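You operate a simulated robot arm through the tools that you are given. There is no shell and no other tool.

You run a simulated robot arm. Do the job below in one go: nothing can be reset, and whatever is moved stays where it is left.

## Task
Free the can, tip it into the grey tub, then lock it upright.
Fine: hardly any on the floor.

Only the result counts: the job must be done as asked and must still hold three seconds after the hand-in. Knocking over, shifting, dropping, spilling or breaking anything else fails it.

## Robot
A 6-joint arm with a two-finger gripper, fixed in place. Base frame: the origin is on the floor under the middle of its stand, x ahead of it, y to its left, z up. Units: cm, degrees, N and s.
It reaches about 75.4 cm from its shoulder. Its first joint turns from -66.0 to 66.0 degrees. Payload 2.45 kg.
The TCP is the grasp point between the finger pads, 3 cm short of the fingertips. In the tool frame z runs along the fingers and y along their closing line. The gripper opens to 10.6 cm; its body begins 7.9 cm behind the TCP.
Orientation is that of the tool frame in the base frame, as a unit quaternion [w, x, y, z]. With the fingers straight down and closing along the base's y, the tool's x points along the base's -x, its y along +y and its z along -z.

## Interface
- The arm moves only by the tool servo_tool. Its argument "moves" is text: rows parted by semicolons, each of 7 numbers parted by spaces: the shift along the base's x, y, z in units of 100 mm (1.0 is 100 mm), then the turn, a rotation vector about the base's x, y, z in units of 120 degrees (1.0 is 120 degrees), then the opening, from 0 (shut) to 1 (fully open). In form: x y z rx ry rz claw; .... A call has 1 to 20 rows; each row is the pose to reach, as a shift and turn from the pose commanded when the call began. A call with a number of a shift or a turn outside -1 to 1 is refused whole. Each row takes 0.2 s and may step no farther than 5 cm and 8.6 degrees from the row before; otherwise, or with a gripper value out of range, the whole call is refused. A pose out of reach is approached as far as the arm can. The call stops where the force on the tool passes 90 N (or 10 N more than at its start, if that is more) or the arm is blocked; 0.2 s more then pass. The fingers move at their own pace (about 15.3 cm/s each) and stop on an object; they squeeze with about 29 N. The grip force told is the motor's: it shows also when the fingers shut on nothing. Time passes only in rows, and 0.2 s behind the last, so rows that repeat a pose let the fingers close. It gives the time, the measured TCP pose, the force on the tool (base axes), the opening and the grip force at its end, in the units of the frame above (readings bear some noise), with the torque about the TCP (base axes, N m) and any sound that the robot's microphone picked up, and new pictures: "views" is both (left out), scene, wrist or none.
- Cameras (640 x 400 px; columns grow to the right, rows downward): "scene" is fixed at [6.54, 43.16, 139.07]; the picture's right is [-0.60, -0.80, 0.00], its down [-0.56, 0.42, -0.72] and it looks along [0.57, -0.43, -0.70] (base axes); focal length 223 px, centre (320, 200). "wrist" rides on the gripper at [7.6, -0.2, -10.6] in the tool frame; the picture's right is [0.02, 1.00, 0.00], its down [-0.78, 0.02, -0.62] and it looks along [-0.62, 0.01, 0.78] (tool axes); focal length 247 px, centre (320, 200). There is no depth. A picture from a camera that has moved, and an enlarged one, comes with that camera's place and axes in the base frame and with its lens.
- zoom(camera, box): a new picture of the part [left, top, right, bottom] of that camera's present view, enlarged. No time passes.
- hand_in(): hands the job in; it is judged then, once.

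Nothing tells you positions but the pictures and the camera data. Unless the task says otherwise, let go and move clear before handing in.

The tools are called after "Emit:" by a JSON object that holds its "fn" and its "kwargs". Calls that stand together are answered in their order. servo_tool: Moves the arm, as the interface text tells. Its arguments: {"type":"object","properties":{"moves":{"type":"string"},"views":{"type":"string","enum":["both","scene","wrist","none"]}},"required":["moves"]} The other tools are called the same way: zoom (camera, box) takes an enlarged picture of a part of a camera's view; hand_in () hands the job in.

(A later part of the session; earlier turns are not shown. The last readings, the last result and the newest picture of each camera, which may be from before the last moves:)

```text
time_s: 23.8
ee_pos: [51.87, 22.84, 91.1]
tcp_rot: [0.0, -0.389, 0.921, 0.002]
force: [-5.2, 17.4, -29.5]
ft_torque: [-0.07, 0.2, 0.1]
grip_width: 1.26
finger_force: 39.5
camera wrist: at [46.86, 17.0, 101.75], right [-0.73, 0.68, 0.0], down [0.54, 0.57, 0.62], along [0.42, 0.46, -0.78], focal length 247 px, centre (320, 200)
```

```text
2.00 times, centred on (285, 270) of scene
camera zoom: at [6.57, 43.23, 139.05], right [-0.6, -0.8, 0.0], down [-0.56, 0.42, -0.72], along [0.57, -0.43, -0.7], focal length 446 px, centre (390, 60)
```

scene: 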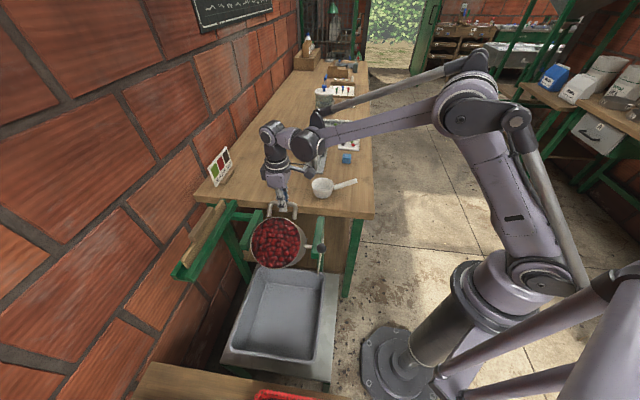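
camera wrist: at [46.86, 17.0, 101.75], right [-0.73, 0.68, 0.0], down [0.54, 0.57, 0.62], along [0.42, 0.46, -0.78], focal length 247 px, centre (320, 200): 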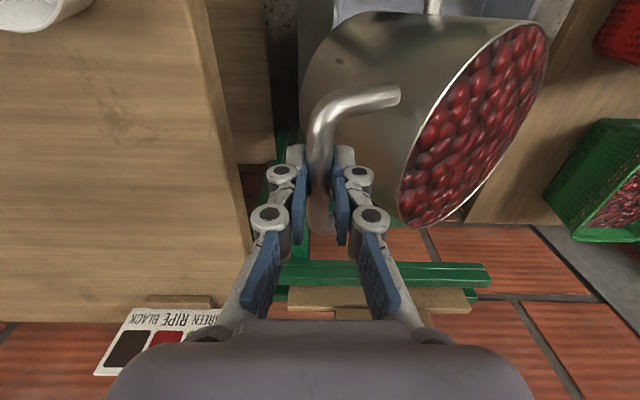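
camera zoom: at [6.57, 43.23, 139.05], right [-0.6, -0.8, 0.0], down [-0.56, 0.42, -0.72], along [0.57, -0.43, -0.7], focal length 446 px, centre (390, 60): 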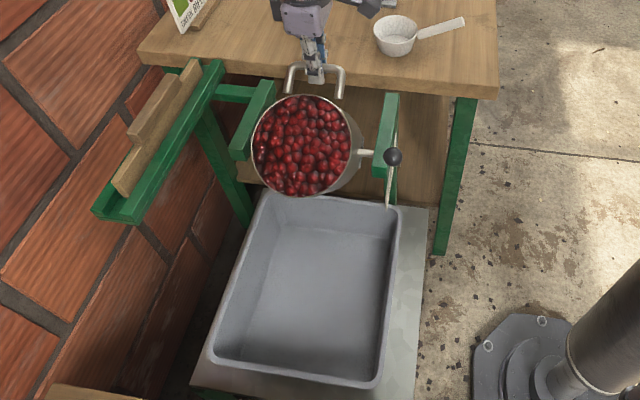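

The can is at about 35° with nothing spilled yet, and forces stay under 35 N. I'll continue slowly toward 60°, pulling the arc in very slightly to cut the outward strain.

Emit:
{"fn": "servo_tool", "kwargs": {"moves": "-0.03 0.029 0.012 0 0 0 0; -0.046 0.0445 0.023 0 0 0 0; -0.065 0.063 0.041 0 0 0 0; -0.0841 0.0813 0.059 0 0 0 0; -0.1035 0.1 0.076 0 0 0 0; -0.1229 0.1188 0.092 0 0 0 0; -0.1434 0.1387 0.107 0 0 0 0; -0.1639 0.1585 0.122 0 0 0 0; -0.1848 0.1787 0.136 0 0 0 0; -0.2056 0.1988 0.149 0 0 0 0", "views": "both"}}

Emit:
{"fn": "zoom", "kwargs": {"camera": "scene", "box": [210, 170, 360, 370]}}

```text
time_s: 26.0
ee_pos: [49.99, 24.62, 92.56]
tcp_rot: [0.003, -0.388, 0.922, -0.001]
force: [19.5, 3.1, 14.6]
ft_torque: [-0.2, -0.16, -0.07]
grip_width: 1.26
finger_force: 40.0
camera wrist: at [44.85, 18.83, 103.21], right [-0.73, 0.68, 0.0], down [0.53, 0.57, 0.63], along [0.43, 0.46, -0.78], focal length 247 px, centre (320, 200)
```

scene: 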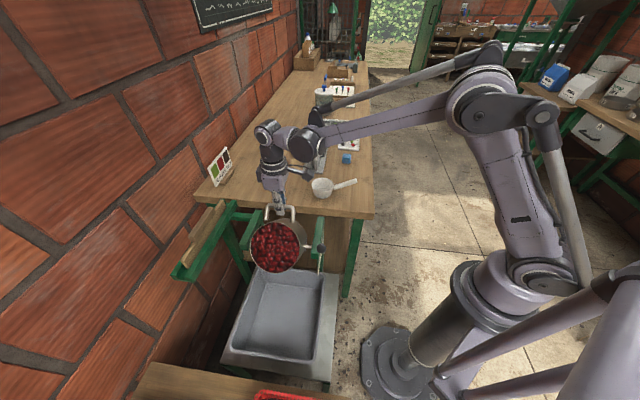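
wrist: 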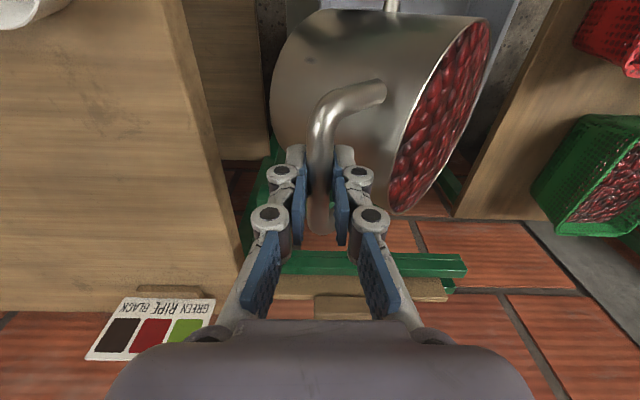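

```text
2.00 times, centred on (285, 270) of scene
camera zoom: at [6.57, 43.16, 139.07], right [-0.6, -0.8, 0.0], down [-0.56, 0.42, -0.72], along [0.57, -0.43, -0.7], focal length 446 px, centre (390, 60)
```

zoom: 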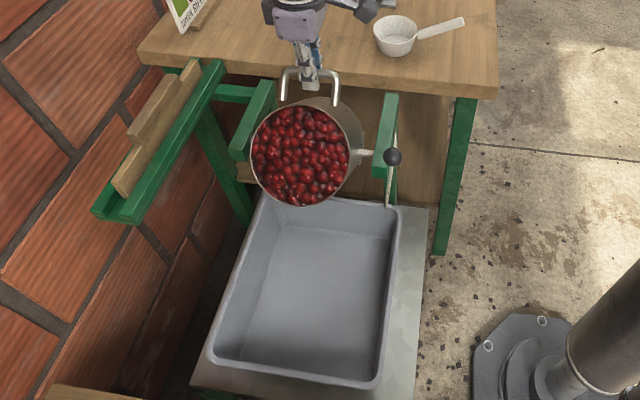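

Around 50° now with low forces and no spill yet. I'll continue slowly to about 73°.

Emit:
{"fn": "servo_tool", "kwargs": {"moves": "-0.02 0.019 0.02 0 0 0 0; -0.0395 0.0382 0.033 0 0 0 0; -0.0615 0.0594 0.044 0 0 0 0; -0.0834 0.0806 0.054 0 0 0 0; -0.1057 0.1022 0.063 0 0 0 0; -0.128 0.1237 0.072 0 0 0 0; -0.1507 0.1456 0.079 0 0 0 0; -0.1733 0.1675 0.086 0 0 0 0; -0.196 0.1894 0.092 0 0 0 0; -0.2186 0.2113 0.097 0 0 0 0; -0.2416 0.2336 0.101 0 0 0 0; -0.2646 0.2558 0.105 0 0 0 0", "views": "both"}}

Emit:
{"fn": "zoom", "kwargs": {"camera": "scene", "box": [210, 170, 360, 370]}}

```text
time_s: 28.6
ee_pos: [47.48, 27.24, 93.68]
tcp_rot: [0.002, -0.389, 0.921, 0.0]
force: [15.1, 6.1, 6.2]
ft_torque: [-0.1, -0.26, -0.26]
grip_width: 1.29
finger_force: 39.7
camera wrist: at [42.19, 21.43, 104.29], right [-0.73, 0.68, 0.0], down [0.53, 0.57, 0.63], along [0.43, 0.46, -0.78], focal length 247 px, centre (320, 200)
```

scene: 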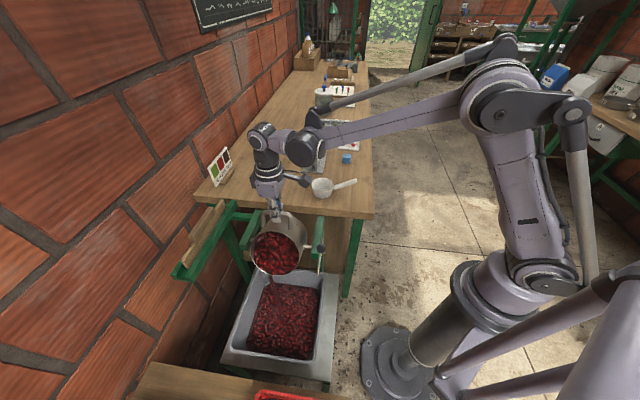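
wrist: 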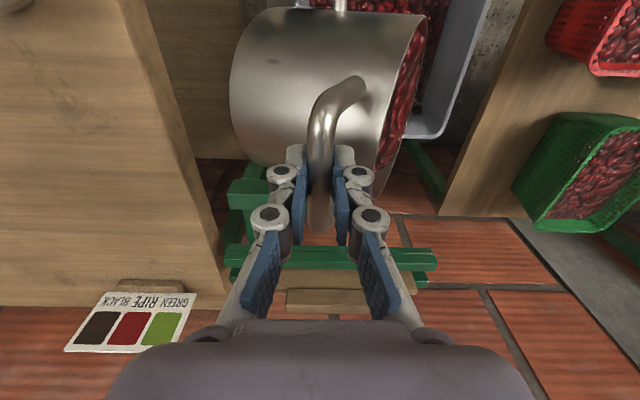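

```text
2.00 times, centred on (285, 270) of scene
camera zoom: at [6.57, 43.18, 139.07], right [-0.6, -0.8, 0.0], down [-0.56, 0.42, -0.72], along [0.57, -0.43, -0.7], focal length 446 px, centre (390, 60)
```

zoom: 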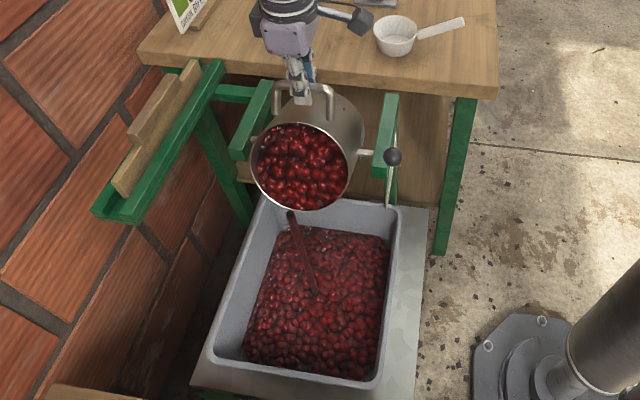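

Cherries are now pouring cleanly into the tub. I'll keep tipping slowly and watch where the stream lands.

Emit:
{"fn": "servo_tool", "kwargs": {"moves": "0 0 0 0 0 0 0; 0 0 0 0 0 0 0; -0.023 0.022 0.003 0 0 0 0; -0.046 0.0445 0.005 0 0 0 0; -0.07 0.067 0.006 0 0 0 0; -0.0928 0.0897 0.006 0 0 0 0; -0.116 0.112 0.005 0 0 0 0; -0.1388 0.1341 0.004 0 0 0 0; -0.162 0.156 0.001 0 0 0 0; -0.1848 0.1786 -0.002 0 0 0 0", "views": "both"}}

Emit:
{"fn": "zoom", "kwargs": {"camera": "scene", "box": [210, 170, 360, 370]}}

```text
time_s: 30.8
ee_pos: [45.54, 28.98, 93.66]
tcp_rot: [0.003, -0.389, 0.921, 0.001]
force: [13.2, 5.4, -1.9]
ft_torque: [0.12, -0.52, -0.33]
grip_width: 1.26
finger_force: 39.5
camera wrist: at [40.35, 23.21, 104.23], right [-0.73, 0.68, 0.0], down [0.53, 0.57, 0.63], along [0.43, 0.46, -0.78], focal length 247 px, centre (320, 200)
```

scene: 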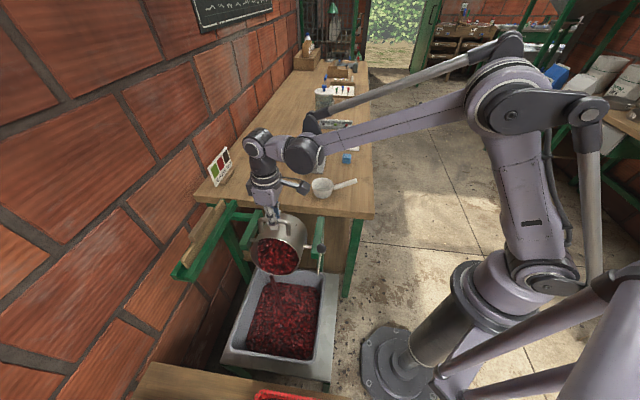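
wrist: 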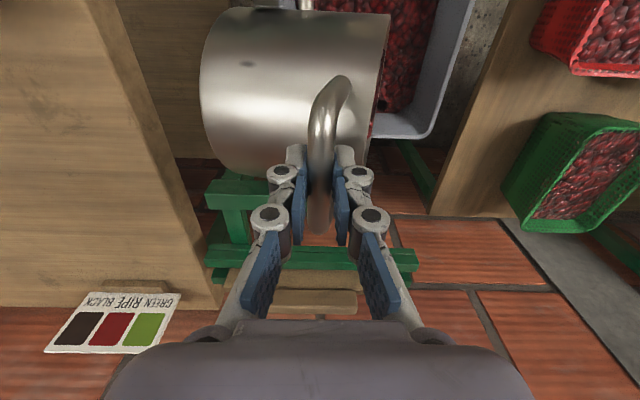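

```text
2.00 times, centred on (285, 270) of scene
camera zoom: at [6.57, 43.18, 139.06], right [-0.6, -0.8, 0.0], down [-0.56, 0.42, -0.72], along [0.57, -0.43, -0.7], focal length 446 px, centre (390, 60)
```

zoom: 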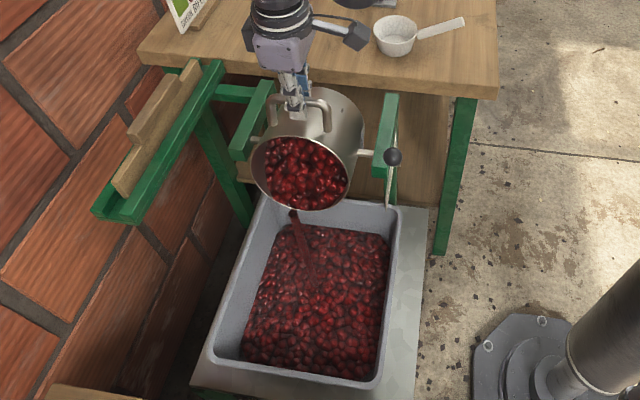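

The stream lands well inside the tub and forces are low. I'll keep going slowly to about 97°.

Emit:
{"fn": "servo_tool", "kwargs": {"moves": "-0.023 0.022 -0.004 0 0 0 0; -0.046 0.0445 -0.009 0 0 0 0; -0.0687 0.0664 -0.015 0 0 0 0; -0.0913 0.0883 -0.021 0 0 0 0; -0.114 0.11 -0.029 0 0 0 0; -0.1366 0.1321 -0.037 0 0 0 0; -0.1586 0.1533 -0.046 0 0 0 0; -0.1805 0.1744 -0.056 0 0 0 0; -0.2024 0.1956 -0.067 0 0 0 0; -0.2243 0.2168 -0.078 0 0 0 0; -0.2455 0.2373 -0.09 0 0 0 0; -0.2667 0.2578 -0.103 0 0 0 0", "views": "both"}}

Emit:
{"fn": "zoom", "kwargs": {"camera": "scene", "box": [210, 170, 360, 370]}}

```text
time_s: 33.4
ee_pos: [42.86, 31.57, 92.53]
tcp_rot: [0.002, -0.389, 0.921, 0.001]
force: [11.6, 5.5, -0.9]
ft_torque: [0.09, -0.38, -0.58]
grip_width: 1.28
finger_force: 39.5
camera wrist: at [37.68, 25.79, 103.21], right [-0.73, 0.68, 0.0], down [0.53, 0.57, 0.62], along [0.43, 0.46, -0.78], focal length 247 px, centre (320, 200)
```

scene: 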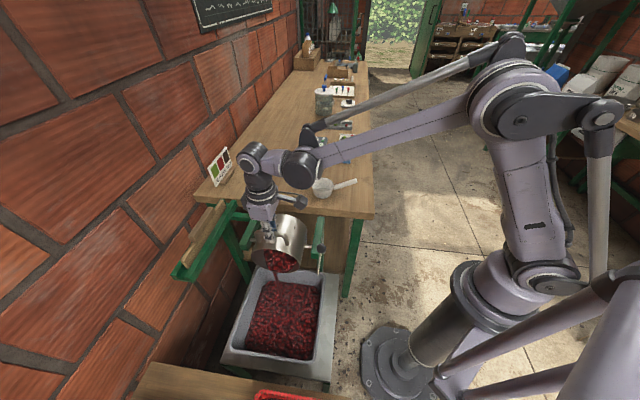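
wrist: 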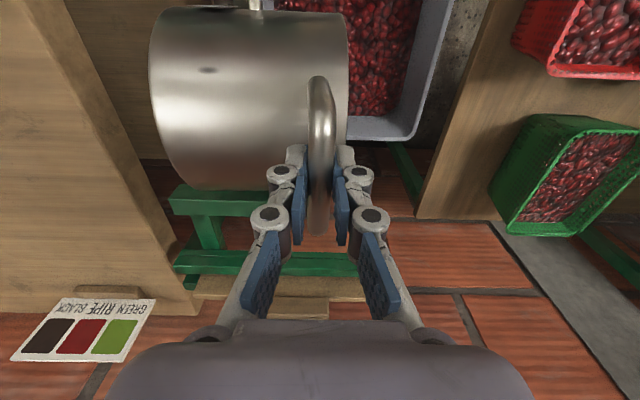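

```text
2.00 times, centred on (285, 270) of scene
camera zoom: at [6.57, 43.18, 139.07], right [-0.6, -0.8, 0.0], down [-0.56, 0.42, -0.72], along [0.57, -0.43, -0.7], focal length 446 px, centre (390, 60)
```

zoom: 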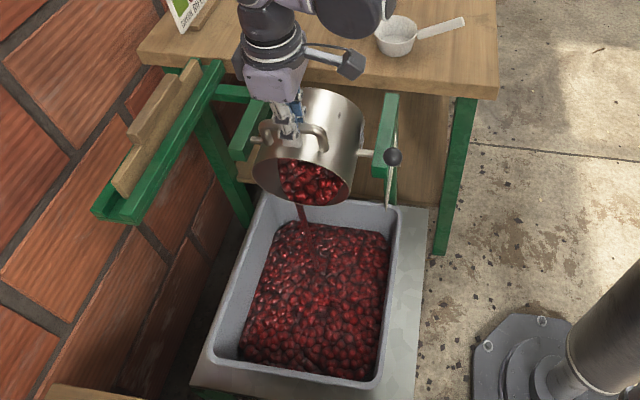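

About 97° and still pouring cleanly. I'll continue to about 115°.

Emit:
{"fn": "servo_tool", "kwargs": {"moves": "-0.0208 0.0201 -0.014 0 0 0 0; -0.0417 0.0403 -0.028 0 0 0 0; -0.062 0.0598 -0.043 0 0 0 0; -0.082 0.0792 -0.059 0 0 0 0; -0.1018 0.0984 -0.076 0 0 0 0; -0.1215 0.1175 -0.093 0 0 0 0; -0.1405 0.1359 -0.111 0 0 0 0; -0.1596 0.1543 -0.13 0 0 0 0; -0.1776 0.1717 -0.15 0 0 0 0; -0.1956 0.189 -0.17 0 0 0 0; -0.2132 0.206 -0.191 0 0 0 0; -0.2308 0.2231 -0.212 0 0 0 0", "views": "both"}}

Emit:
{"fn": "zoom", "kwargs": {"camera": "scene", "box": [210, 170, 360, 370]}}

```text
time_s: 36.0
ee_pos: [40.54, 33.87, 90.44]
tcp_rot: [0.002, -0.389, 0.921, 0.002]
force: [8.6, 5.2, 2.9]
ft_torque: [0.41, -0.69, -0.85]
grip_width: 1.25
finger_force: 39.6
camera wrist: at [35.34, 28.0, 101.1], right [-0.73, 0.68, 0.0], down [0.53, 0.57, 0.62], along [0.43, 0.46, -0.78], focal length 247 px, centre (320, 200)
```

scene: 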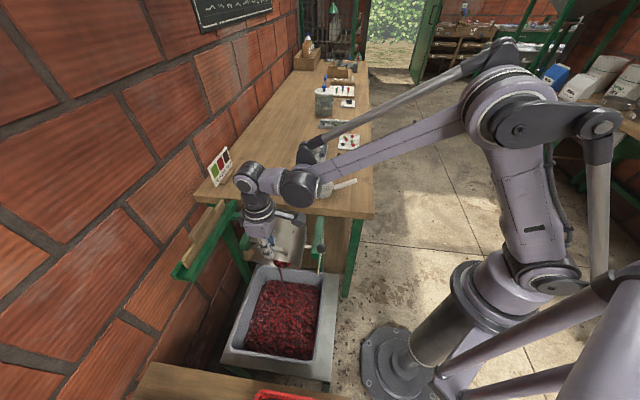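
wrist: 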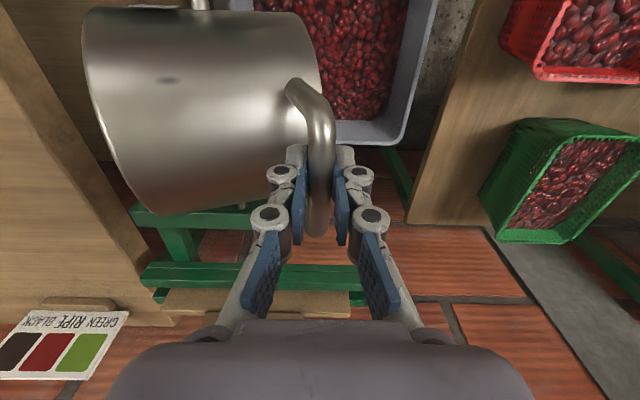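

```text
2.00 times, centred on (285, 270) of scene
camera zoom: at [6.55, 43.17, 139.07], right [-0.6, -0.8, 0.0], down [-0.56, 0.42, -0.72], along [0.57, -0.43, -0.7], focal length 446 px, centre (390, 60)
```

zoom: 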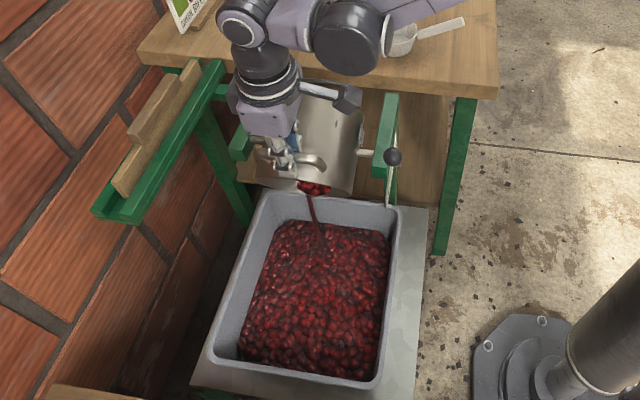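

Nearly empty at about 115°. I'll go to 130° and hold to let the rest drain.

Emit:
{"fn": "servo_tool", "kwargs": {"moves": "-0.0165 0.016 -0.0225 0 0 0 0; -0.0331 0.032 -0.045 0 0 0 0; -0.049 0.0473 -0.068 0 0 0 0; -0.0647 0.0626 -0.092 0 0 0 0; -0.0798 0.0772 -0.1165 0 0 0 0; -0.0949 0.0917 -0.141 0 0 0 0; -0.1085 0.105 -0.167 0 0 0 0; -0.1222 0.1182 -0.193 0 0 0 0; -0.1352 0.1307 -0.2195 0 0 0 0; -0.1481 0.1432 -0.246 0 0 0 0; -0.1481 0.1432 -0.246 0 0 0 0; -0.1481 0.1432 -0.246 0 0 0 0; -0.1481 0.1432 -0.246 0 0 0 0; -0.1481 0.1432 -0.246 0 0 0 0", "views": "both"}}

Emit:
{"fn": "zoom", "kwargs": {"camera": "scene", "box": [210, 170, 360, 370]}}

```text
time_s: 39.0
ee_pos: [39.49, 34.58, 87.94]
tcp_rot: [0.002, -0.385, 0.923, -0.006]
force: [23.9, -30.3, -20.9]
ft_torque: [0.1, 0.05, -0.68]
grip_width: 1.33
finger_force: 36.8
camera wrist: at [34.22, 28.97, 98.56], right [-0.73, 0.69, -0.01], down [0.53, 0.57, 0.62], along [0.43, 0.44, -0.78], focal length 247 px, centre (320, 200)
```

scene: 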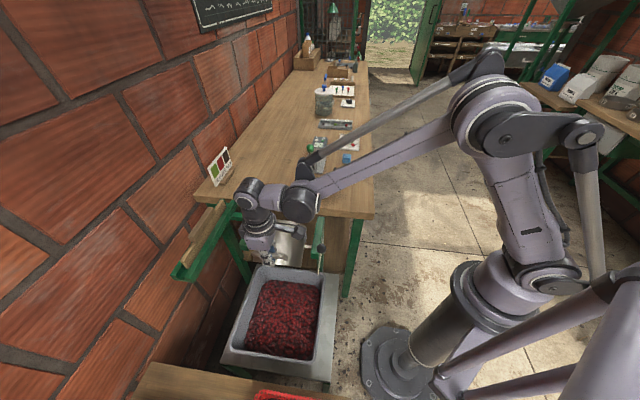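
wrist: 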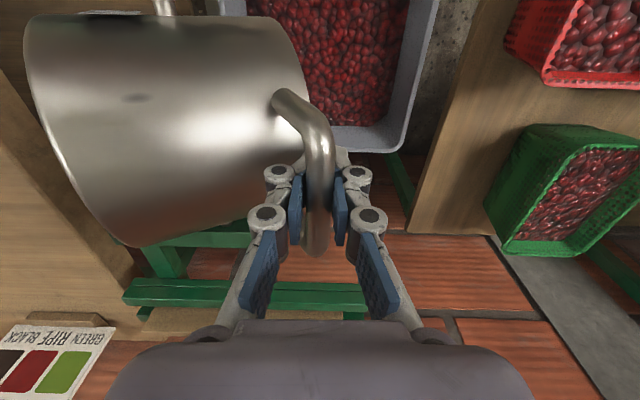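

```text
2.00 times, centred on (285, 270) of scene
camera zoom: at [6.62, 43.11, 139.08], right [-0.6, -0.8, 0.0], down [-0.56, 0.42, -0.72], along [0.57, -0.43, -0.7], focal length 446 px, centre (390, 60)
```

zoom: 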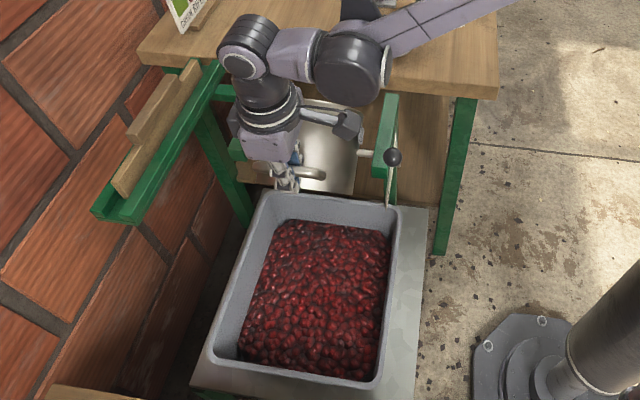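

The can looks empty and the stream has stopped, but a ~45 N radial strain appeared, so I'll take a close look at the grip before reversing.

Emit:
{"fn": "zoom", "kwargs": {"camera": "wrist", "box": [220, 60, 440, 280]}}

Emit:
{"fn": "zoom", "kwargs": {"camera": "scene", "box": [240, 190, 340, 290]}}

Emit:
{"fn": "zoom", "kwargs": {"camera": "wrist", "box": [0, 0, 320, 260]}}

```text
1.82 times, centred on (330, 170) of wrist
camera zoom: at [34.22, 28.97, 98.56], right [-0.73, 0.69, -0.01], down [0.53, 0.57, 0.62], along [0.43, 0.44, -0.78], focal length 449 px, centre (302, 254)
```

zoom: 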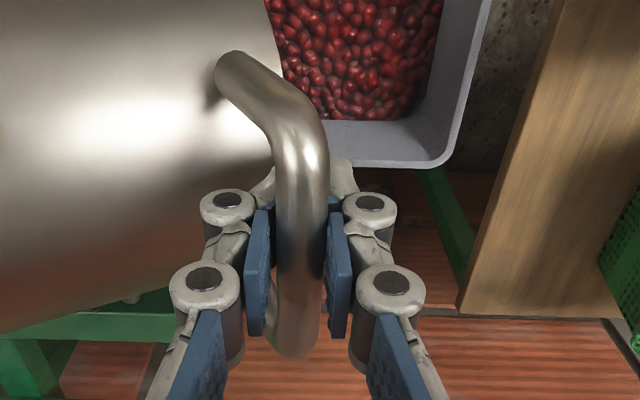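

```text
4.00 times, centred on (290, 240) of scene
camera zoom: at [6.62, 43.11, 139.08], right [-0.6, -0.8, 0.0], down [-0.56, 0.42, -0.72], along [0.57, -0.43, -0.7], focal length 892 px, centre (440, 40)
```

zoom: 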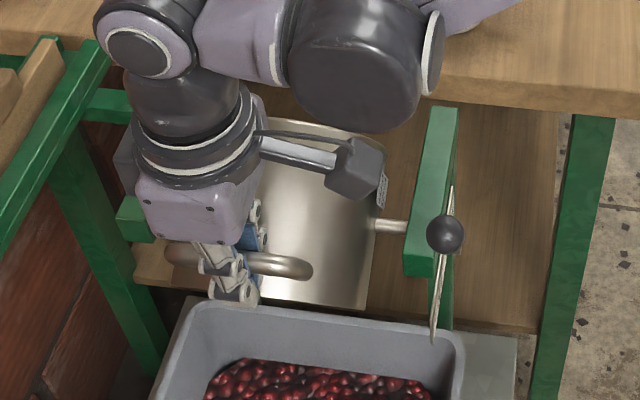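

```text
1.54 times, centred on (160, 130) of wrist
camera zoom: at [34.22, 28.97, 98.56], right [-0.73, 0.69, -0.01], down [0.53, 0.57, 0.62], along [0.43, 0.44, -0.78], focal length 380 px, centre (566, 308)
```

zoom: 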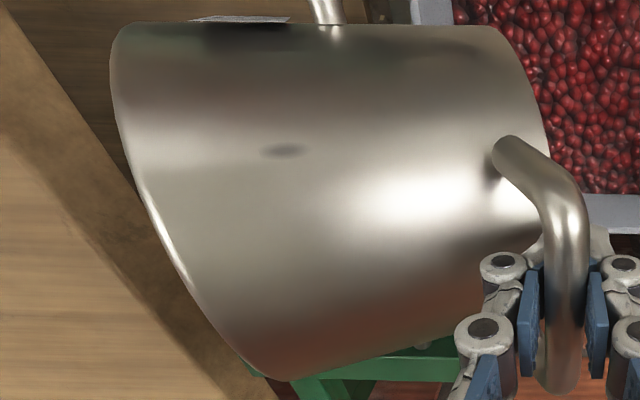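

The bar has just slid deeper into the grip because the can met its tip stop (about 120°), so it's fully tipped and empty. I'll loosen slightly to relieve the strain, lift about 1.3 cm and re-grip before bringing it back.

Emit:
{"fn": "servo_tool", "kwargs": {"moves": "0.0575 -0.0556 0 0 0 0 0.2; 0.0575 -0.0556 0 0 0 0 0.2; 0.0575 -0.0556 0.07 0 0 0 0.2; 0.0575 -0.0556 0.14 0 0 0 0.2; 0.0575 -0.0556 0.14 0 0 0 0; 0.0575 -0.0556 0.14 0 0 0 0; 0.0575 -0.0556 0.14 0 0 0 0", "views": "both"}}

Emit:
{"fn": "zoom", "kwargs": {"camera": "wrist", "box": [220, 60, 440, 280]}}

Emit:
{"fn": "zoom", "kwargs": {"camera": "scene", "box": [210, 170, 360, 370]}}

```text
time_s: 40.6
ee_pos: [39.62, 34.57, 89.48]
tcp_rot: [0.001, -0.388, 0.922, 0.0]
force: [5.3, -3.8, -4.9]
ft_torque: [-0.08, -0.06, -0.88]
grip_width: 1.28
finger_force: 38.9
camera wrist: at [34.45, 28.81, 100.07], right [-0.73, 0.68, 0.0], down [0.53, 0.57, 0.62], along [0.43, 0.45, -0.78], focal length 247 px, centre (320, 200)
```

scene: 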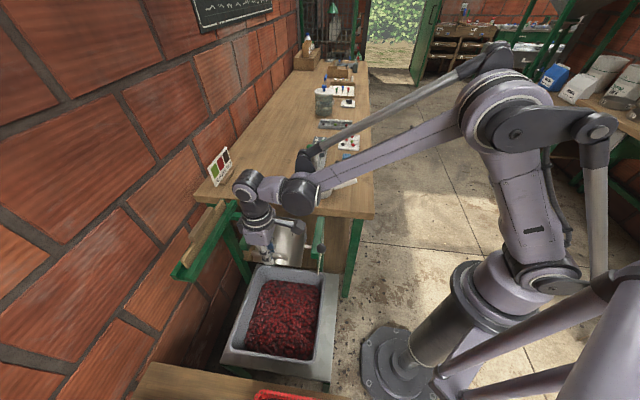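
wrist: 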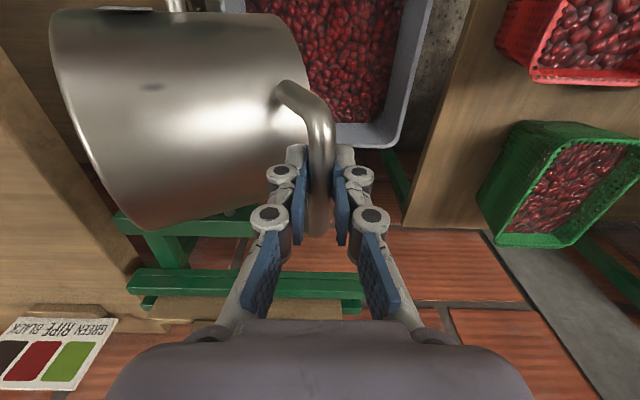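

```text
1.82 times, centred on (330, 170) of wrist
camera zoom: at [34.45, 28.81, 100.07], right [-0.73, 0.68, 0.0], down [0.53, 0.57, 0.62], along [0.43, 0.45, -0.78], focal length 449 px, centre (302, 254)
```

zoom: 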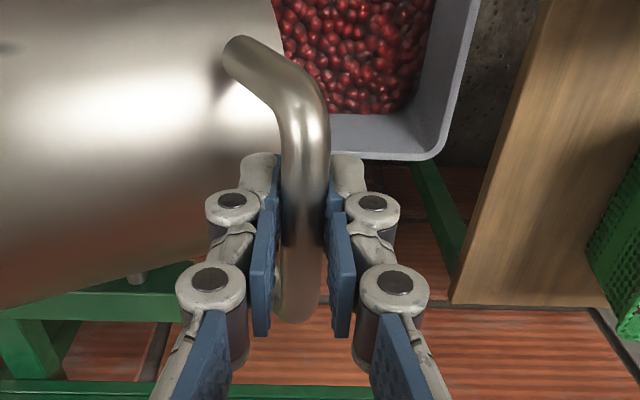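

```text
2.00 times, centred on (285, 270) of scene
camera zoom: at [6.56, 43.16, 139.07], right [-0.6, -0.8, 0.0], down [-0.56, 0.42, -0.72], along [0.57, -0.43, -0.7], focal length 446 px, centre (390, 60)
```

zoom: 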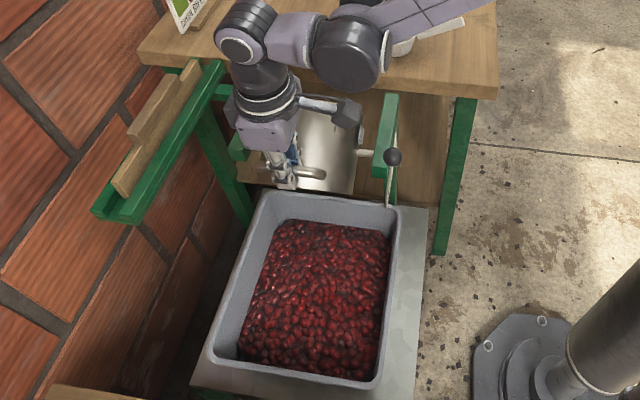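

The strain is gone, the can is drained and all the cherries are in the tub. Now I'll swing the can back along the same arc toward upright.

Emit:
{"fn": "servo_tool", "kwargs": {"moves": "0.0575 -0.0556 0.061 0 0 0 0; 0.1021 -0.0987 0.12 0 0 0 0; 0.1496 -0.1446 0.175 0 0 0 0; 0.1999 -0.1932 0.225 0 0 0 0; 0.2524 -0.2439 0.27 0 0 0 0; 0.307 -0.2968 0.309 0 0 0 0; 0.3638 -0.3517 0.343 0 0 0 0; 0.4221 -0.408 0.372 0 0 0 0; 0.4817 -0.4657 0.395 0 0 0 0; 0.5421 -0.524 0.412 0 0 0 0; 0.6032 -0.5831 0.423 0 0 0 0", "views": "both"}}

Emit:
{"fn": "zoom", "kwargs": {"camera": "scene", "box": [210, 170, 360, 370]}}

```text
time_s: 43.0
ee_pos: [45.57, 28.64, 93.67]
tcp_rot: [-0.002, -0.388, 0.921, 0.0]
force: [-14.1, -9.8, -5.3]
ft_torque: [0.0, 0.28, -0.29]
grip_width: 1.3
finger_force: 39.4
camera wrist: at [40.44, 22.99, 104.37], right [-0.73, 0.68, 0.0], down [0.54, 0.57, 0.62], along [0.42, 0.45, -0.78], focal length 247 px, centre (320, 200)
```

scene: 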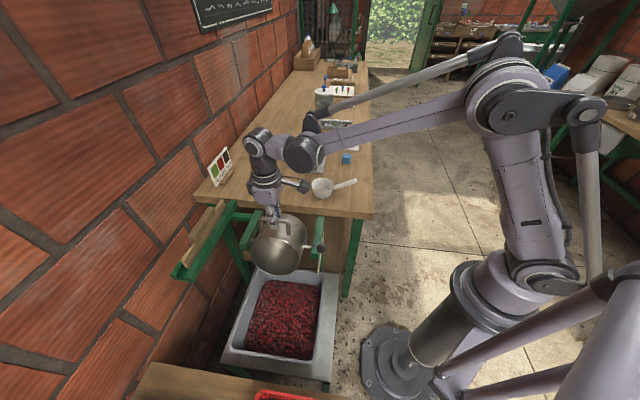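
wrist: 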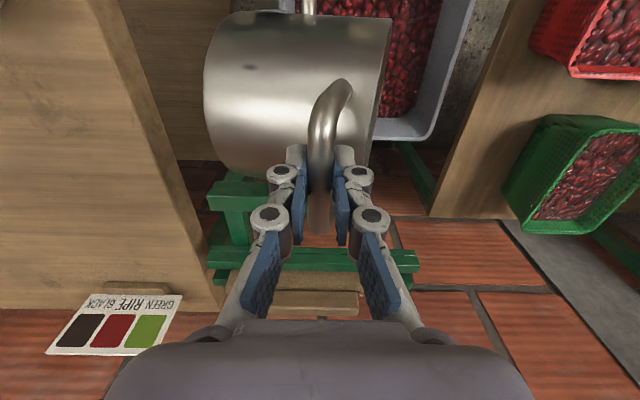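

```text
2.00 times, centred on (285, 270) of scene
camera zoom: at [6.51, 43.14, 139.08], right [-0.6, -0.8, 0.0], down [-0.56, 0.42, -0.72], along [0.57, -0.43, -0.7], focal length 446 px, centre (390, 60)
```

zoom: 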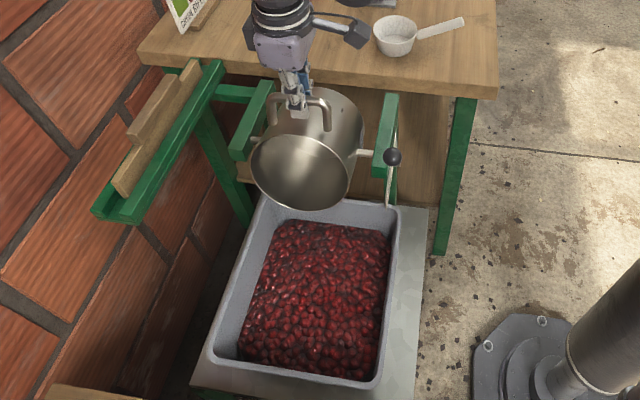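

The can's inside is clean and empty. I'll keep swinging it back to about 34°.

Emit:
{"fn": "servo_tool", "kwargs": {"moves": "0.0618 -0.0598 0.006 0 0 0 0; 0.1237 -0.1195 0.005 0 0 0 0; 0.1848 -0.1786 -0.002 0 0 0 0; 0.2459 -0.2377 -0.015 0 0 0 0; 0.3063 -0.2961 -0.033 0 0 0 0; 0.3653 -0.3531 -0.058 0 0 0 0; 0.4235 -0.4094 -0.088 0 0 0 0; 0.4796 -0.4636 -0.123 0 0 0 0; 0.5335 -0.5157 -0.164 0 0 0 0; 0.586 -0.5664 -0.21 0 0 0 0; 0.6356 -0.6144 -0.261 0 0 0 0", "views": "wrist"}}

```text
time_s: 45.4
ee_pos: [51.89, 22.64, 90.98]
tcp_rot: [0.0, -0.39, 0.921, 0.001]
force: [-12.1, -6.0, -1.0]
ft_torque: [0.12, 0.22, 0.07]
grip_width: 1.27
finger_force: 39.5
camera wrist: at [46.82, 16.84, 101.71], right [-0.73, 0.68, 0.0], down [0.53, 0.57, 0.62], along [0.42, 0.46, -0.78], focal length 247 px, centre (320, 200)
```

wrist: 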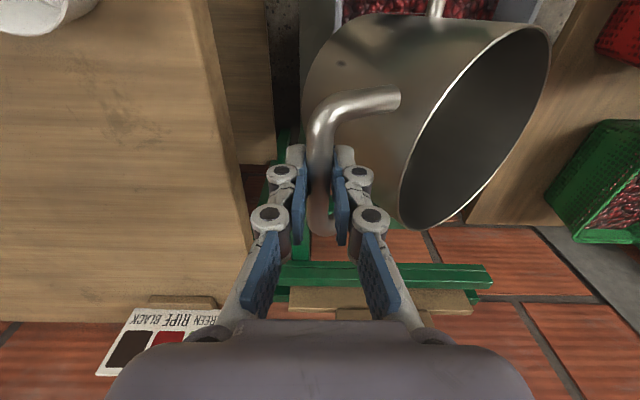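

Tracking well with low forces. I'll bring it the rest of the way to upright, slowing at the end.

Emit:
{"fn": "servo_tool", "kwargs": {"moves": "0.0467 -0.0452 -0.056 0 0 0 0; 0.0906 -0.0876 -0.116 0 0 0 0; 0.1316 -0.1272 -0.181 0 0 0 0; 0.169 -0.1633 -0.249 0 0 0 0; 0.2035 -0.1967 -0.32 0 0 0 0; 0.2337 -0.2259 -0.395 0 0 0 0; 0.2603 -0.2516 -0.473 0 0 0 0; 0.2775 -0.2683 -0.532 0 0 0 0; 0.2926 -0.2829 -0.593 0 0 0 0; 0.2926 -0.2829 -0.593 0 0 0 0", "views": "both"}}

Emit:
{"fn": "zoom", "kwargs": {"camera": "scene", "box": [230, 190, 350, 280]}}

Emit:
{"fn": "zoom", "kwargs": {"camera": "wrist", "box": [220, 0, 640, 280]}}

```text
time_s: 47.6
ee_pos: [55.08, 19.84, 85.11]
tcp_rot: [0.002, -0.389, 0.921, 0.0]
force: [3.4, -2.4, 4.9]
ft_torque: [0.07, -0.1, 0.21]
grip_width: 1.26
finger_force: 39.6
camera wrist: at [49.76, 13.98, 95.81], right [-0.73, 0.68, 0.0], down [0.53, 0.57, 0.63], along [0.43, 0.46, -0.78], focal length 247 px, centre (320, 200)
```

scene: 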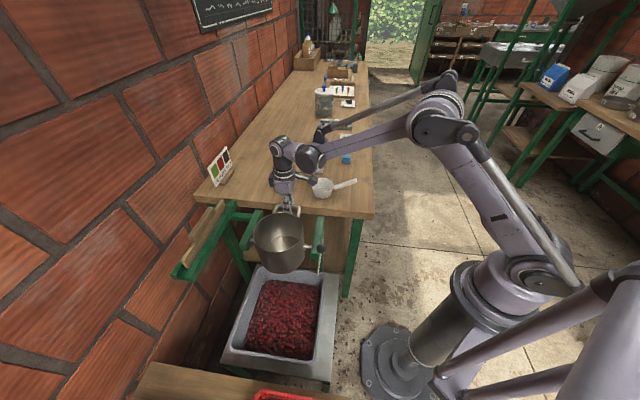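
wrist: 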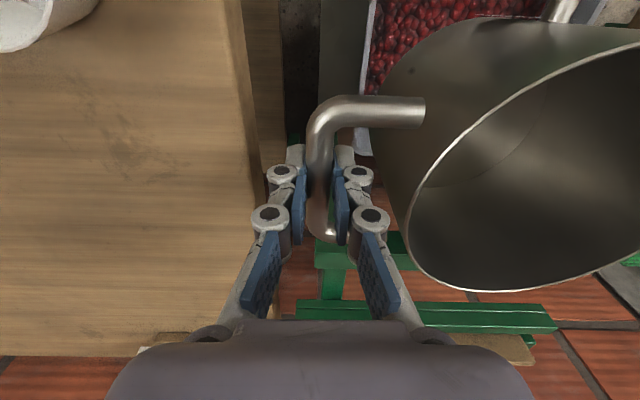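

```text
4.44 times, centred on (290, 235) of scene
camera zoom: at [6.54, 43.15, 139.07], right [-0.6, -0.8, 0.0], down [-0.56, 0.42, -0.72], along [0.57, -0.43, -0.7], focal length 991 px, centre (453, 44)
```

zoom: 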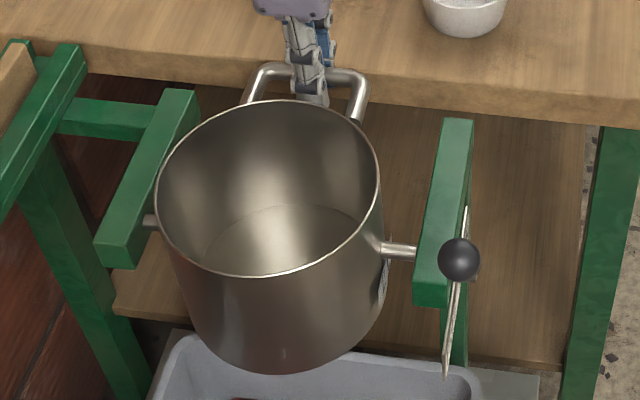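

```text
1.43 times, centred on (430, 140) of wrist
camera zoom: at [49.76, 13.98, 95.81], right [-0.73, 0.68, 0.0], down [0.53, 0.57, 0.63], along [0.43, 0.46, -0.78], focal length 353 px, centre (163, 286)
```

zoom: 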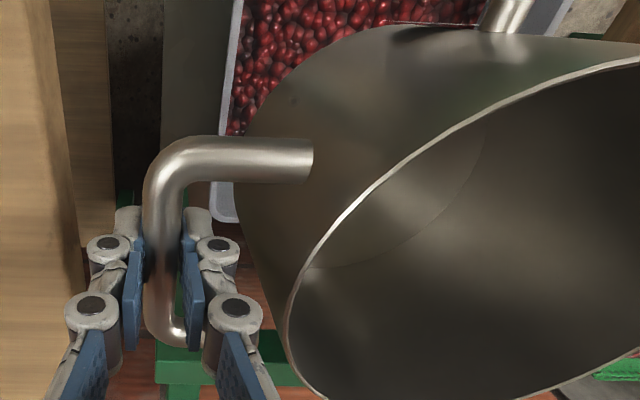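

The can is back upright; its rim and handle match the original picture. I'll open the fingers while still straddling the bar, to see whether the can stays put.

Emit:
{"fn": "servo_tool", "kwargs": {"moves": "0 0 0 0 0 0 0.15; 0 0 0 0 0 0 0.25; 0 0 0 0 0 0 0.32; 0 0 0 0 0 0 0.32; 0 0 0 0 0 0 0.32; 0 0 0 0 0 0 0.32", "views": "both"}}

Emit:
{"fn": "zoom", "kwargs": {"camera": "scene", "box": [230, 190, 350, 280]}}

Emit:
{"fn": "zoom", "kwargs": {"camera": "wrist", "box": [220, 100, 440, 240]}}

```text
time_s: 49.0
ee_pos: [54.86, 19.7, 85.17]
tcp_rot: [0.0, -0.389, 0.921, 0.0]
force: [-0.1, 0.5, -0.8]
ft_torque: [0.02, 0.02, 0.0]
grip_width: 3.41
finger_force: 0.0
camera wrist: at [49.7, 13.98, 95.84], right [-0.73, 0.68, 0.0], down [0.53, 0.57, 0.62], along [0.42, 0.46, -0.78], focal length 247 px, centre (320, 200)
```

scene: 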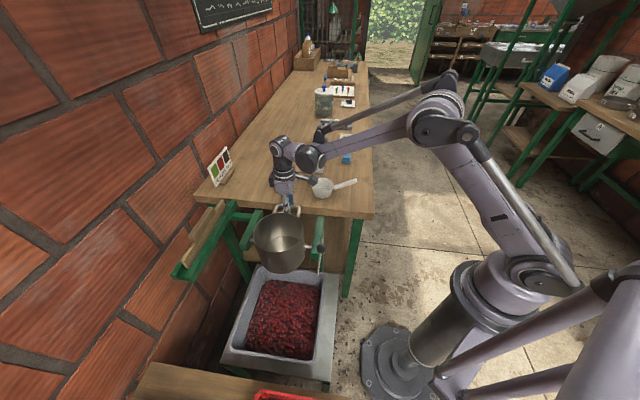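
wrist: 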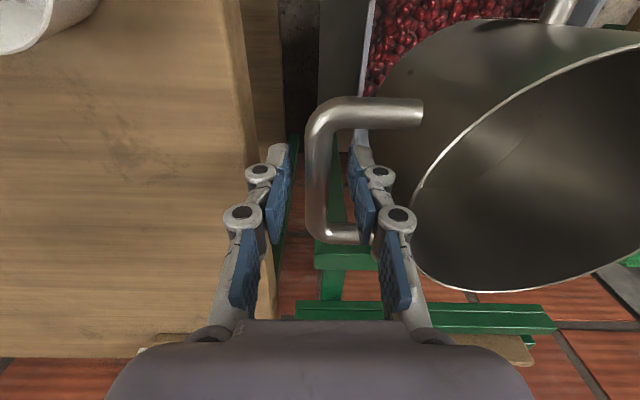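

```text
4.44 times, centred on (290, 235) of scene
camera zoom: at [6.54, 43.16, 139.07], right [-0.6, -0.8, 0.0], down [-0.56, 0.42, -0.72], along [0.57, -0.43, -0.7], focal length 991 px, centre (453, 44)
```

zoom: 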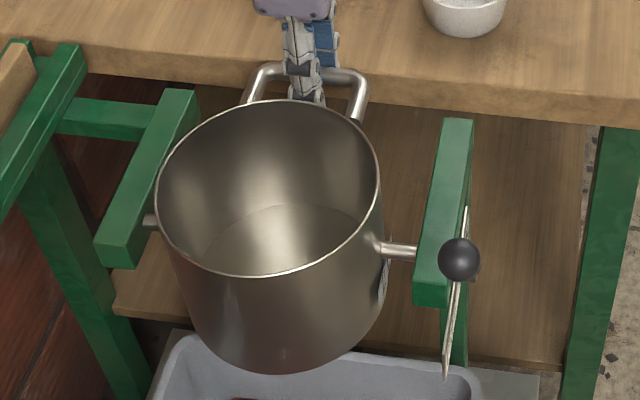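

```text
2.86 times, centred on (330, 170) of wrist
camera zoom: at [49.7, 13.98, 95.84], right [-0.73, 0.68, 0.0], down [0.53, 0.57, 0.62], along [0.42, 0.46, -0.78], focal length 706 px, centre (291, 286)
```

zoom: 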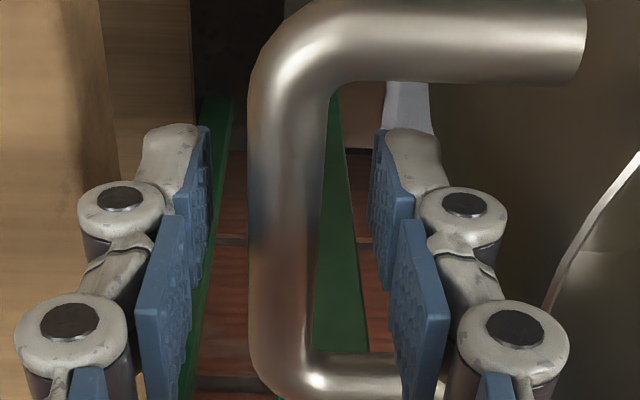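

The can stays upright by itself. I'll lift straight out of the handle and head back to the lever knob, expected at about [33.7, 22.3, 87].

Emit:
{"fn": "servo_tool", "kwargs": {"moves": "0 0 0.2 0 0 0 0.32; 0 0 0.4 0 0 0 0.32; 0 0 0.7 0 0 0 0.32; 0 0 1.0 0 0 0 0.32; 0 0 1.0 0 0 0 0.5", "views": "scene"}}

Emit:
{"fn": "zoom", "kwargs": {"camera": "scene", "box": [230, 190, 350, 280]}}

```text
time_s: 50.2
ee_pos: [54.85, 19.75, 95.26]
tcp_rot: [0.001, -0.39, 0.921, 0.001]
force: [-0.3, 0.4, 0.5]
ft_torque: [0.01, 0.01, -0.02]
grip_width: 5.31
finger_force: 0.0
```

scene: 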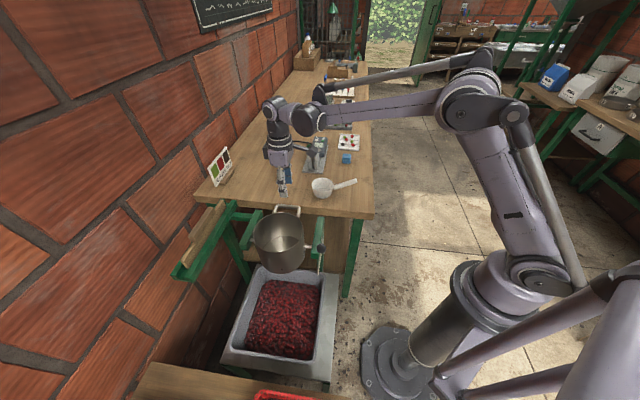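

```text
4.44 times, centred on (290, 235) of scene
camera zoom: at [6.54, 43.16, 139.07], right [-0.6, -0.8, 0.0], down [-0.56, 0.42, -0.72], along [0.57, -0.43, -0.7], focal length 991 px, centre (453, 44)
```

zoom: 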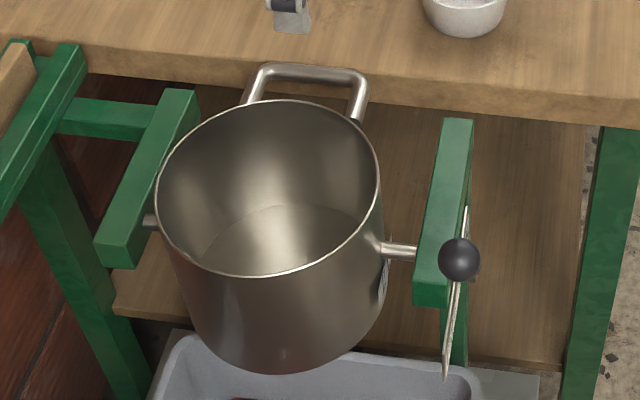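

The can looks identical to its starting pose. Moving across to the lever knob now, well above the rim.

Emit:
{"fn": "servo_tool", "kwargs": {"moves": "-0.2 0.03 0.2 0 0 0 0.7; -0.5 0.06 0.4 0 0 0 1; -0.8 0.1 0.4 0 0 0 1; -1.0 0.12 0.4 0 0 0 1", "views": "none"}}

Emit:
{"fn": "servo_tool", "kwargs": {"moves": "-0.4 0.05 0 0 0 0 1; -0.8 0.1 0 0 0 0 1; -1.0 0.13 0 0 0 0 1; -1.0 0.13 0 0 0 0 1", "views": "wrist"}}

```text
time_s: 51.2
ee_pos: [44.87, 21.04, 99.15]
tcp_rot: [0.001, -0.389, 0.921, 0.0]
force: [-0.5, -0.2, -0.2]
ft_torque: [-0.01, 0.02, 0.02]
grip_width: 10.63
finger_force: 0.1
```

```text
time_s: 52.2
ee_pos: [34.79, 22.31, 99.22]
tcp_rot: [0.0, -0.388, 0.922, 0.0]
force: [0.5, -0.2, -0.2]
ft_torque: [0.01, 0.0, -0.01]
grip_width: 10.61
finger_force: 0.0
camera wrist: at [29.7, 16.53, 109.92], right [-0.73, 0.68, 0.0], down [0.53, 0.57, 0.62], along [0.42, 0.46, -0.78], focal length 247 px, centre (320, 200)
```

wrist: 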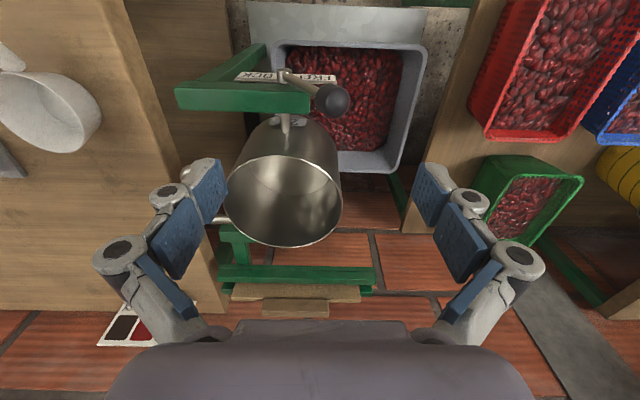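

The knob is at about [33.4, 22.2, 87.3]. I'll centre over it, descend with open fingers, and narrow to a loose fit.

Emit:
{"fn": "servo_tool", "kwargs": {"moves": "-0.14 0 0 0 0 0 1; -0.14 0 -0.35 0 0 0 1; -0.14 0 -0.7 0 0 0 1; -0.14 0 -1.0 0 0 0 1; -0.14 0 -1.0 0 0 0 0.42; -0.14 0 -1.0 0 0 0 0.42", "views": "wrist"}}

```text
time_s: 53.6
ee_pos: [33.49, 22.44, 89.11]
tcp_rot: [0.001, -0.389, 0.921, 0.001]
force: [-0.5, 0.1, 0.9]
ft_torque: [-0.01, 0.03, 0.0]
grip_width: 4.43
finger_force: 0.0
camera wrist: at [28.32, 16.64, 99.67], right [-0.73, 0.68, 0.0], down [0.53, 0.57, 0.62], along [0.42, 0.46, -0.78], focal length 247 px, centre (320, 200)
```

wrist: 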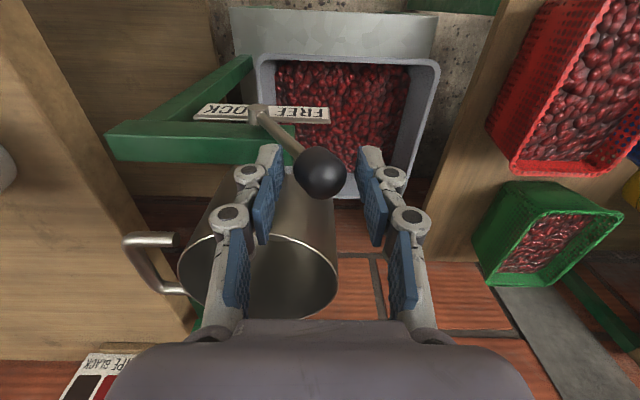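

The knob sits between the fingers. I'll push the lever back toward the bench (LOCK).

Emit:
{"fn": "servo_tool", "kwargs": {"moves": "0.0431 -0.0417 0 0 0 0 0.42; 0.0863 -0.0834 0 0 0 0 0.42; 0.1294 -0.1251 0 0 0 0 0.42; 0.1726 -0.1668 0 0 0 0 0.42; 0.2157 -0.2085 0 0 0 0 0.42; 0.2588 -0.2502 0 0 0 0 0.42; 0.302 -0.2919 0 0 0 0 0.42; 0.3451 -0.3336 0 0 0 0 0.42; 0.3883 -0.3753 0 0 0 0 0.42; 0.4314 -0.417 0 0 0 0 0.42", "views": "both"}}

```text
time_s: 55.8
ee_pos: [37.75, 18.22, 89.11]
tcp_rot: [0.001, -0.389, 0.921, 0.0]
force: [0.4, 0.2, -1.0]
ft_torque: [0.04, 0.0, -0.03]
grip_width: 4.48
finger_force: 0.1
camera wrist: at [32.71, 12.42, 99.75], right [-0.73, 0.68, 0.0], down [0.53, 0.57, 0.62], along [0.42, 0.46, -0.78], focal length 247 px, centre (320, 200)
```

scene: 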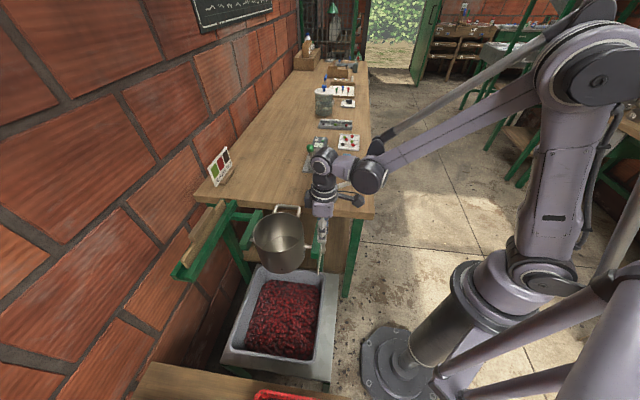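
wrist: 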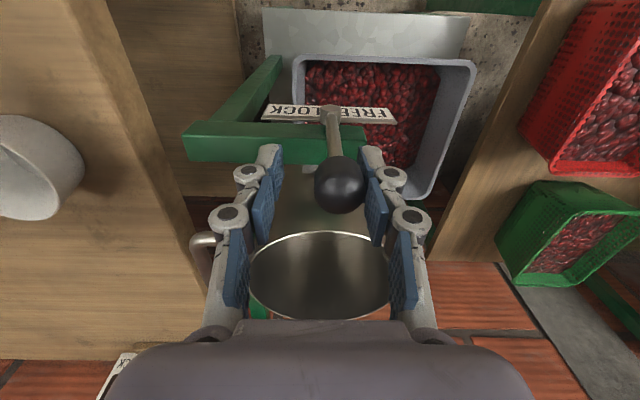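

The lever is about vertical with no resistance and the can hasn't moved. I'll continue pushing to the LOCK end.

Emit:
{"fn": "servo_tool", "kwargs": {"moves": "0.0431 -0.0417 0 0 0 0 0.42; 0.0863 -0.0834 0 0 0 0 0.42; 0.1294 -0.1251 0 0 0 0 0.42; 0.1726 -0.1668 0 0 0 0 0.42; 0.2157 -0.2085 0 0 0 0 0.42; 0.2588 -0.2502 0 0 0 0 0.42; 0.302 -0.2919 0 0 0 0 0.42; 0.335 -0.324 0 0 0 0 0.42; 0.335 -0.324 0 0 0 0 0.42", "views": "both"}}

```text
time_s: 57.8
ee_pos: [41.23, 14.86, 89.14]
tcp_rot: [0.0, -0.389, 0.921, 0.001]
force: [0.4, 1.2, 0.4]
ft_torque: [0.0, 0.01, 0.01]
grip_width: 4.47
finger_force: 0.0
camera wrist: at [35.97, 9.08, 99.78], right [-0.73, 0.68, 0.0], down [0.53, 0.57, 0.62], along [0.42, 0.46, -0.78], focal length 247 px, centre (320, 200)
```

scene: 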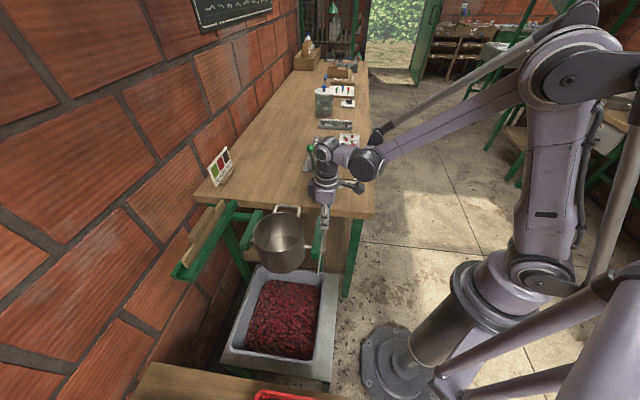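
wrist: 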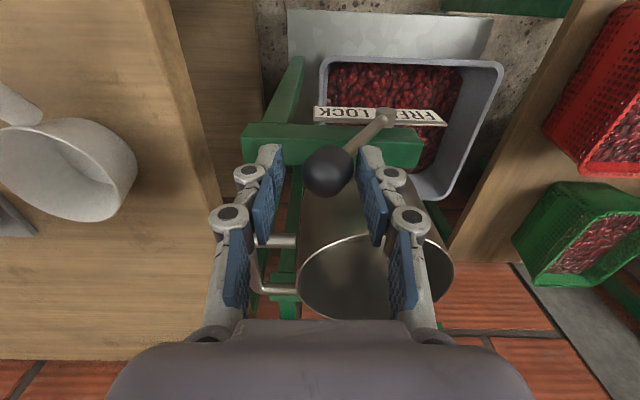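

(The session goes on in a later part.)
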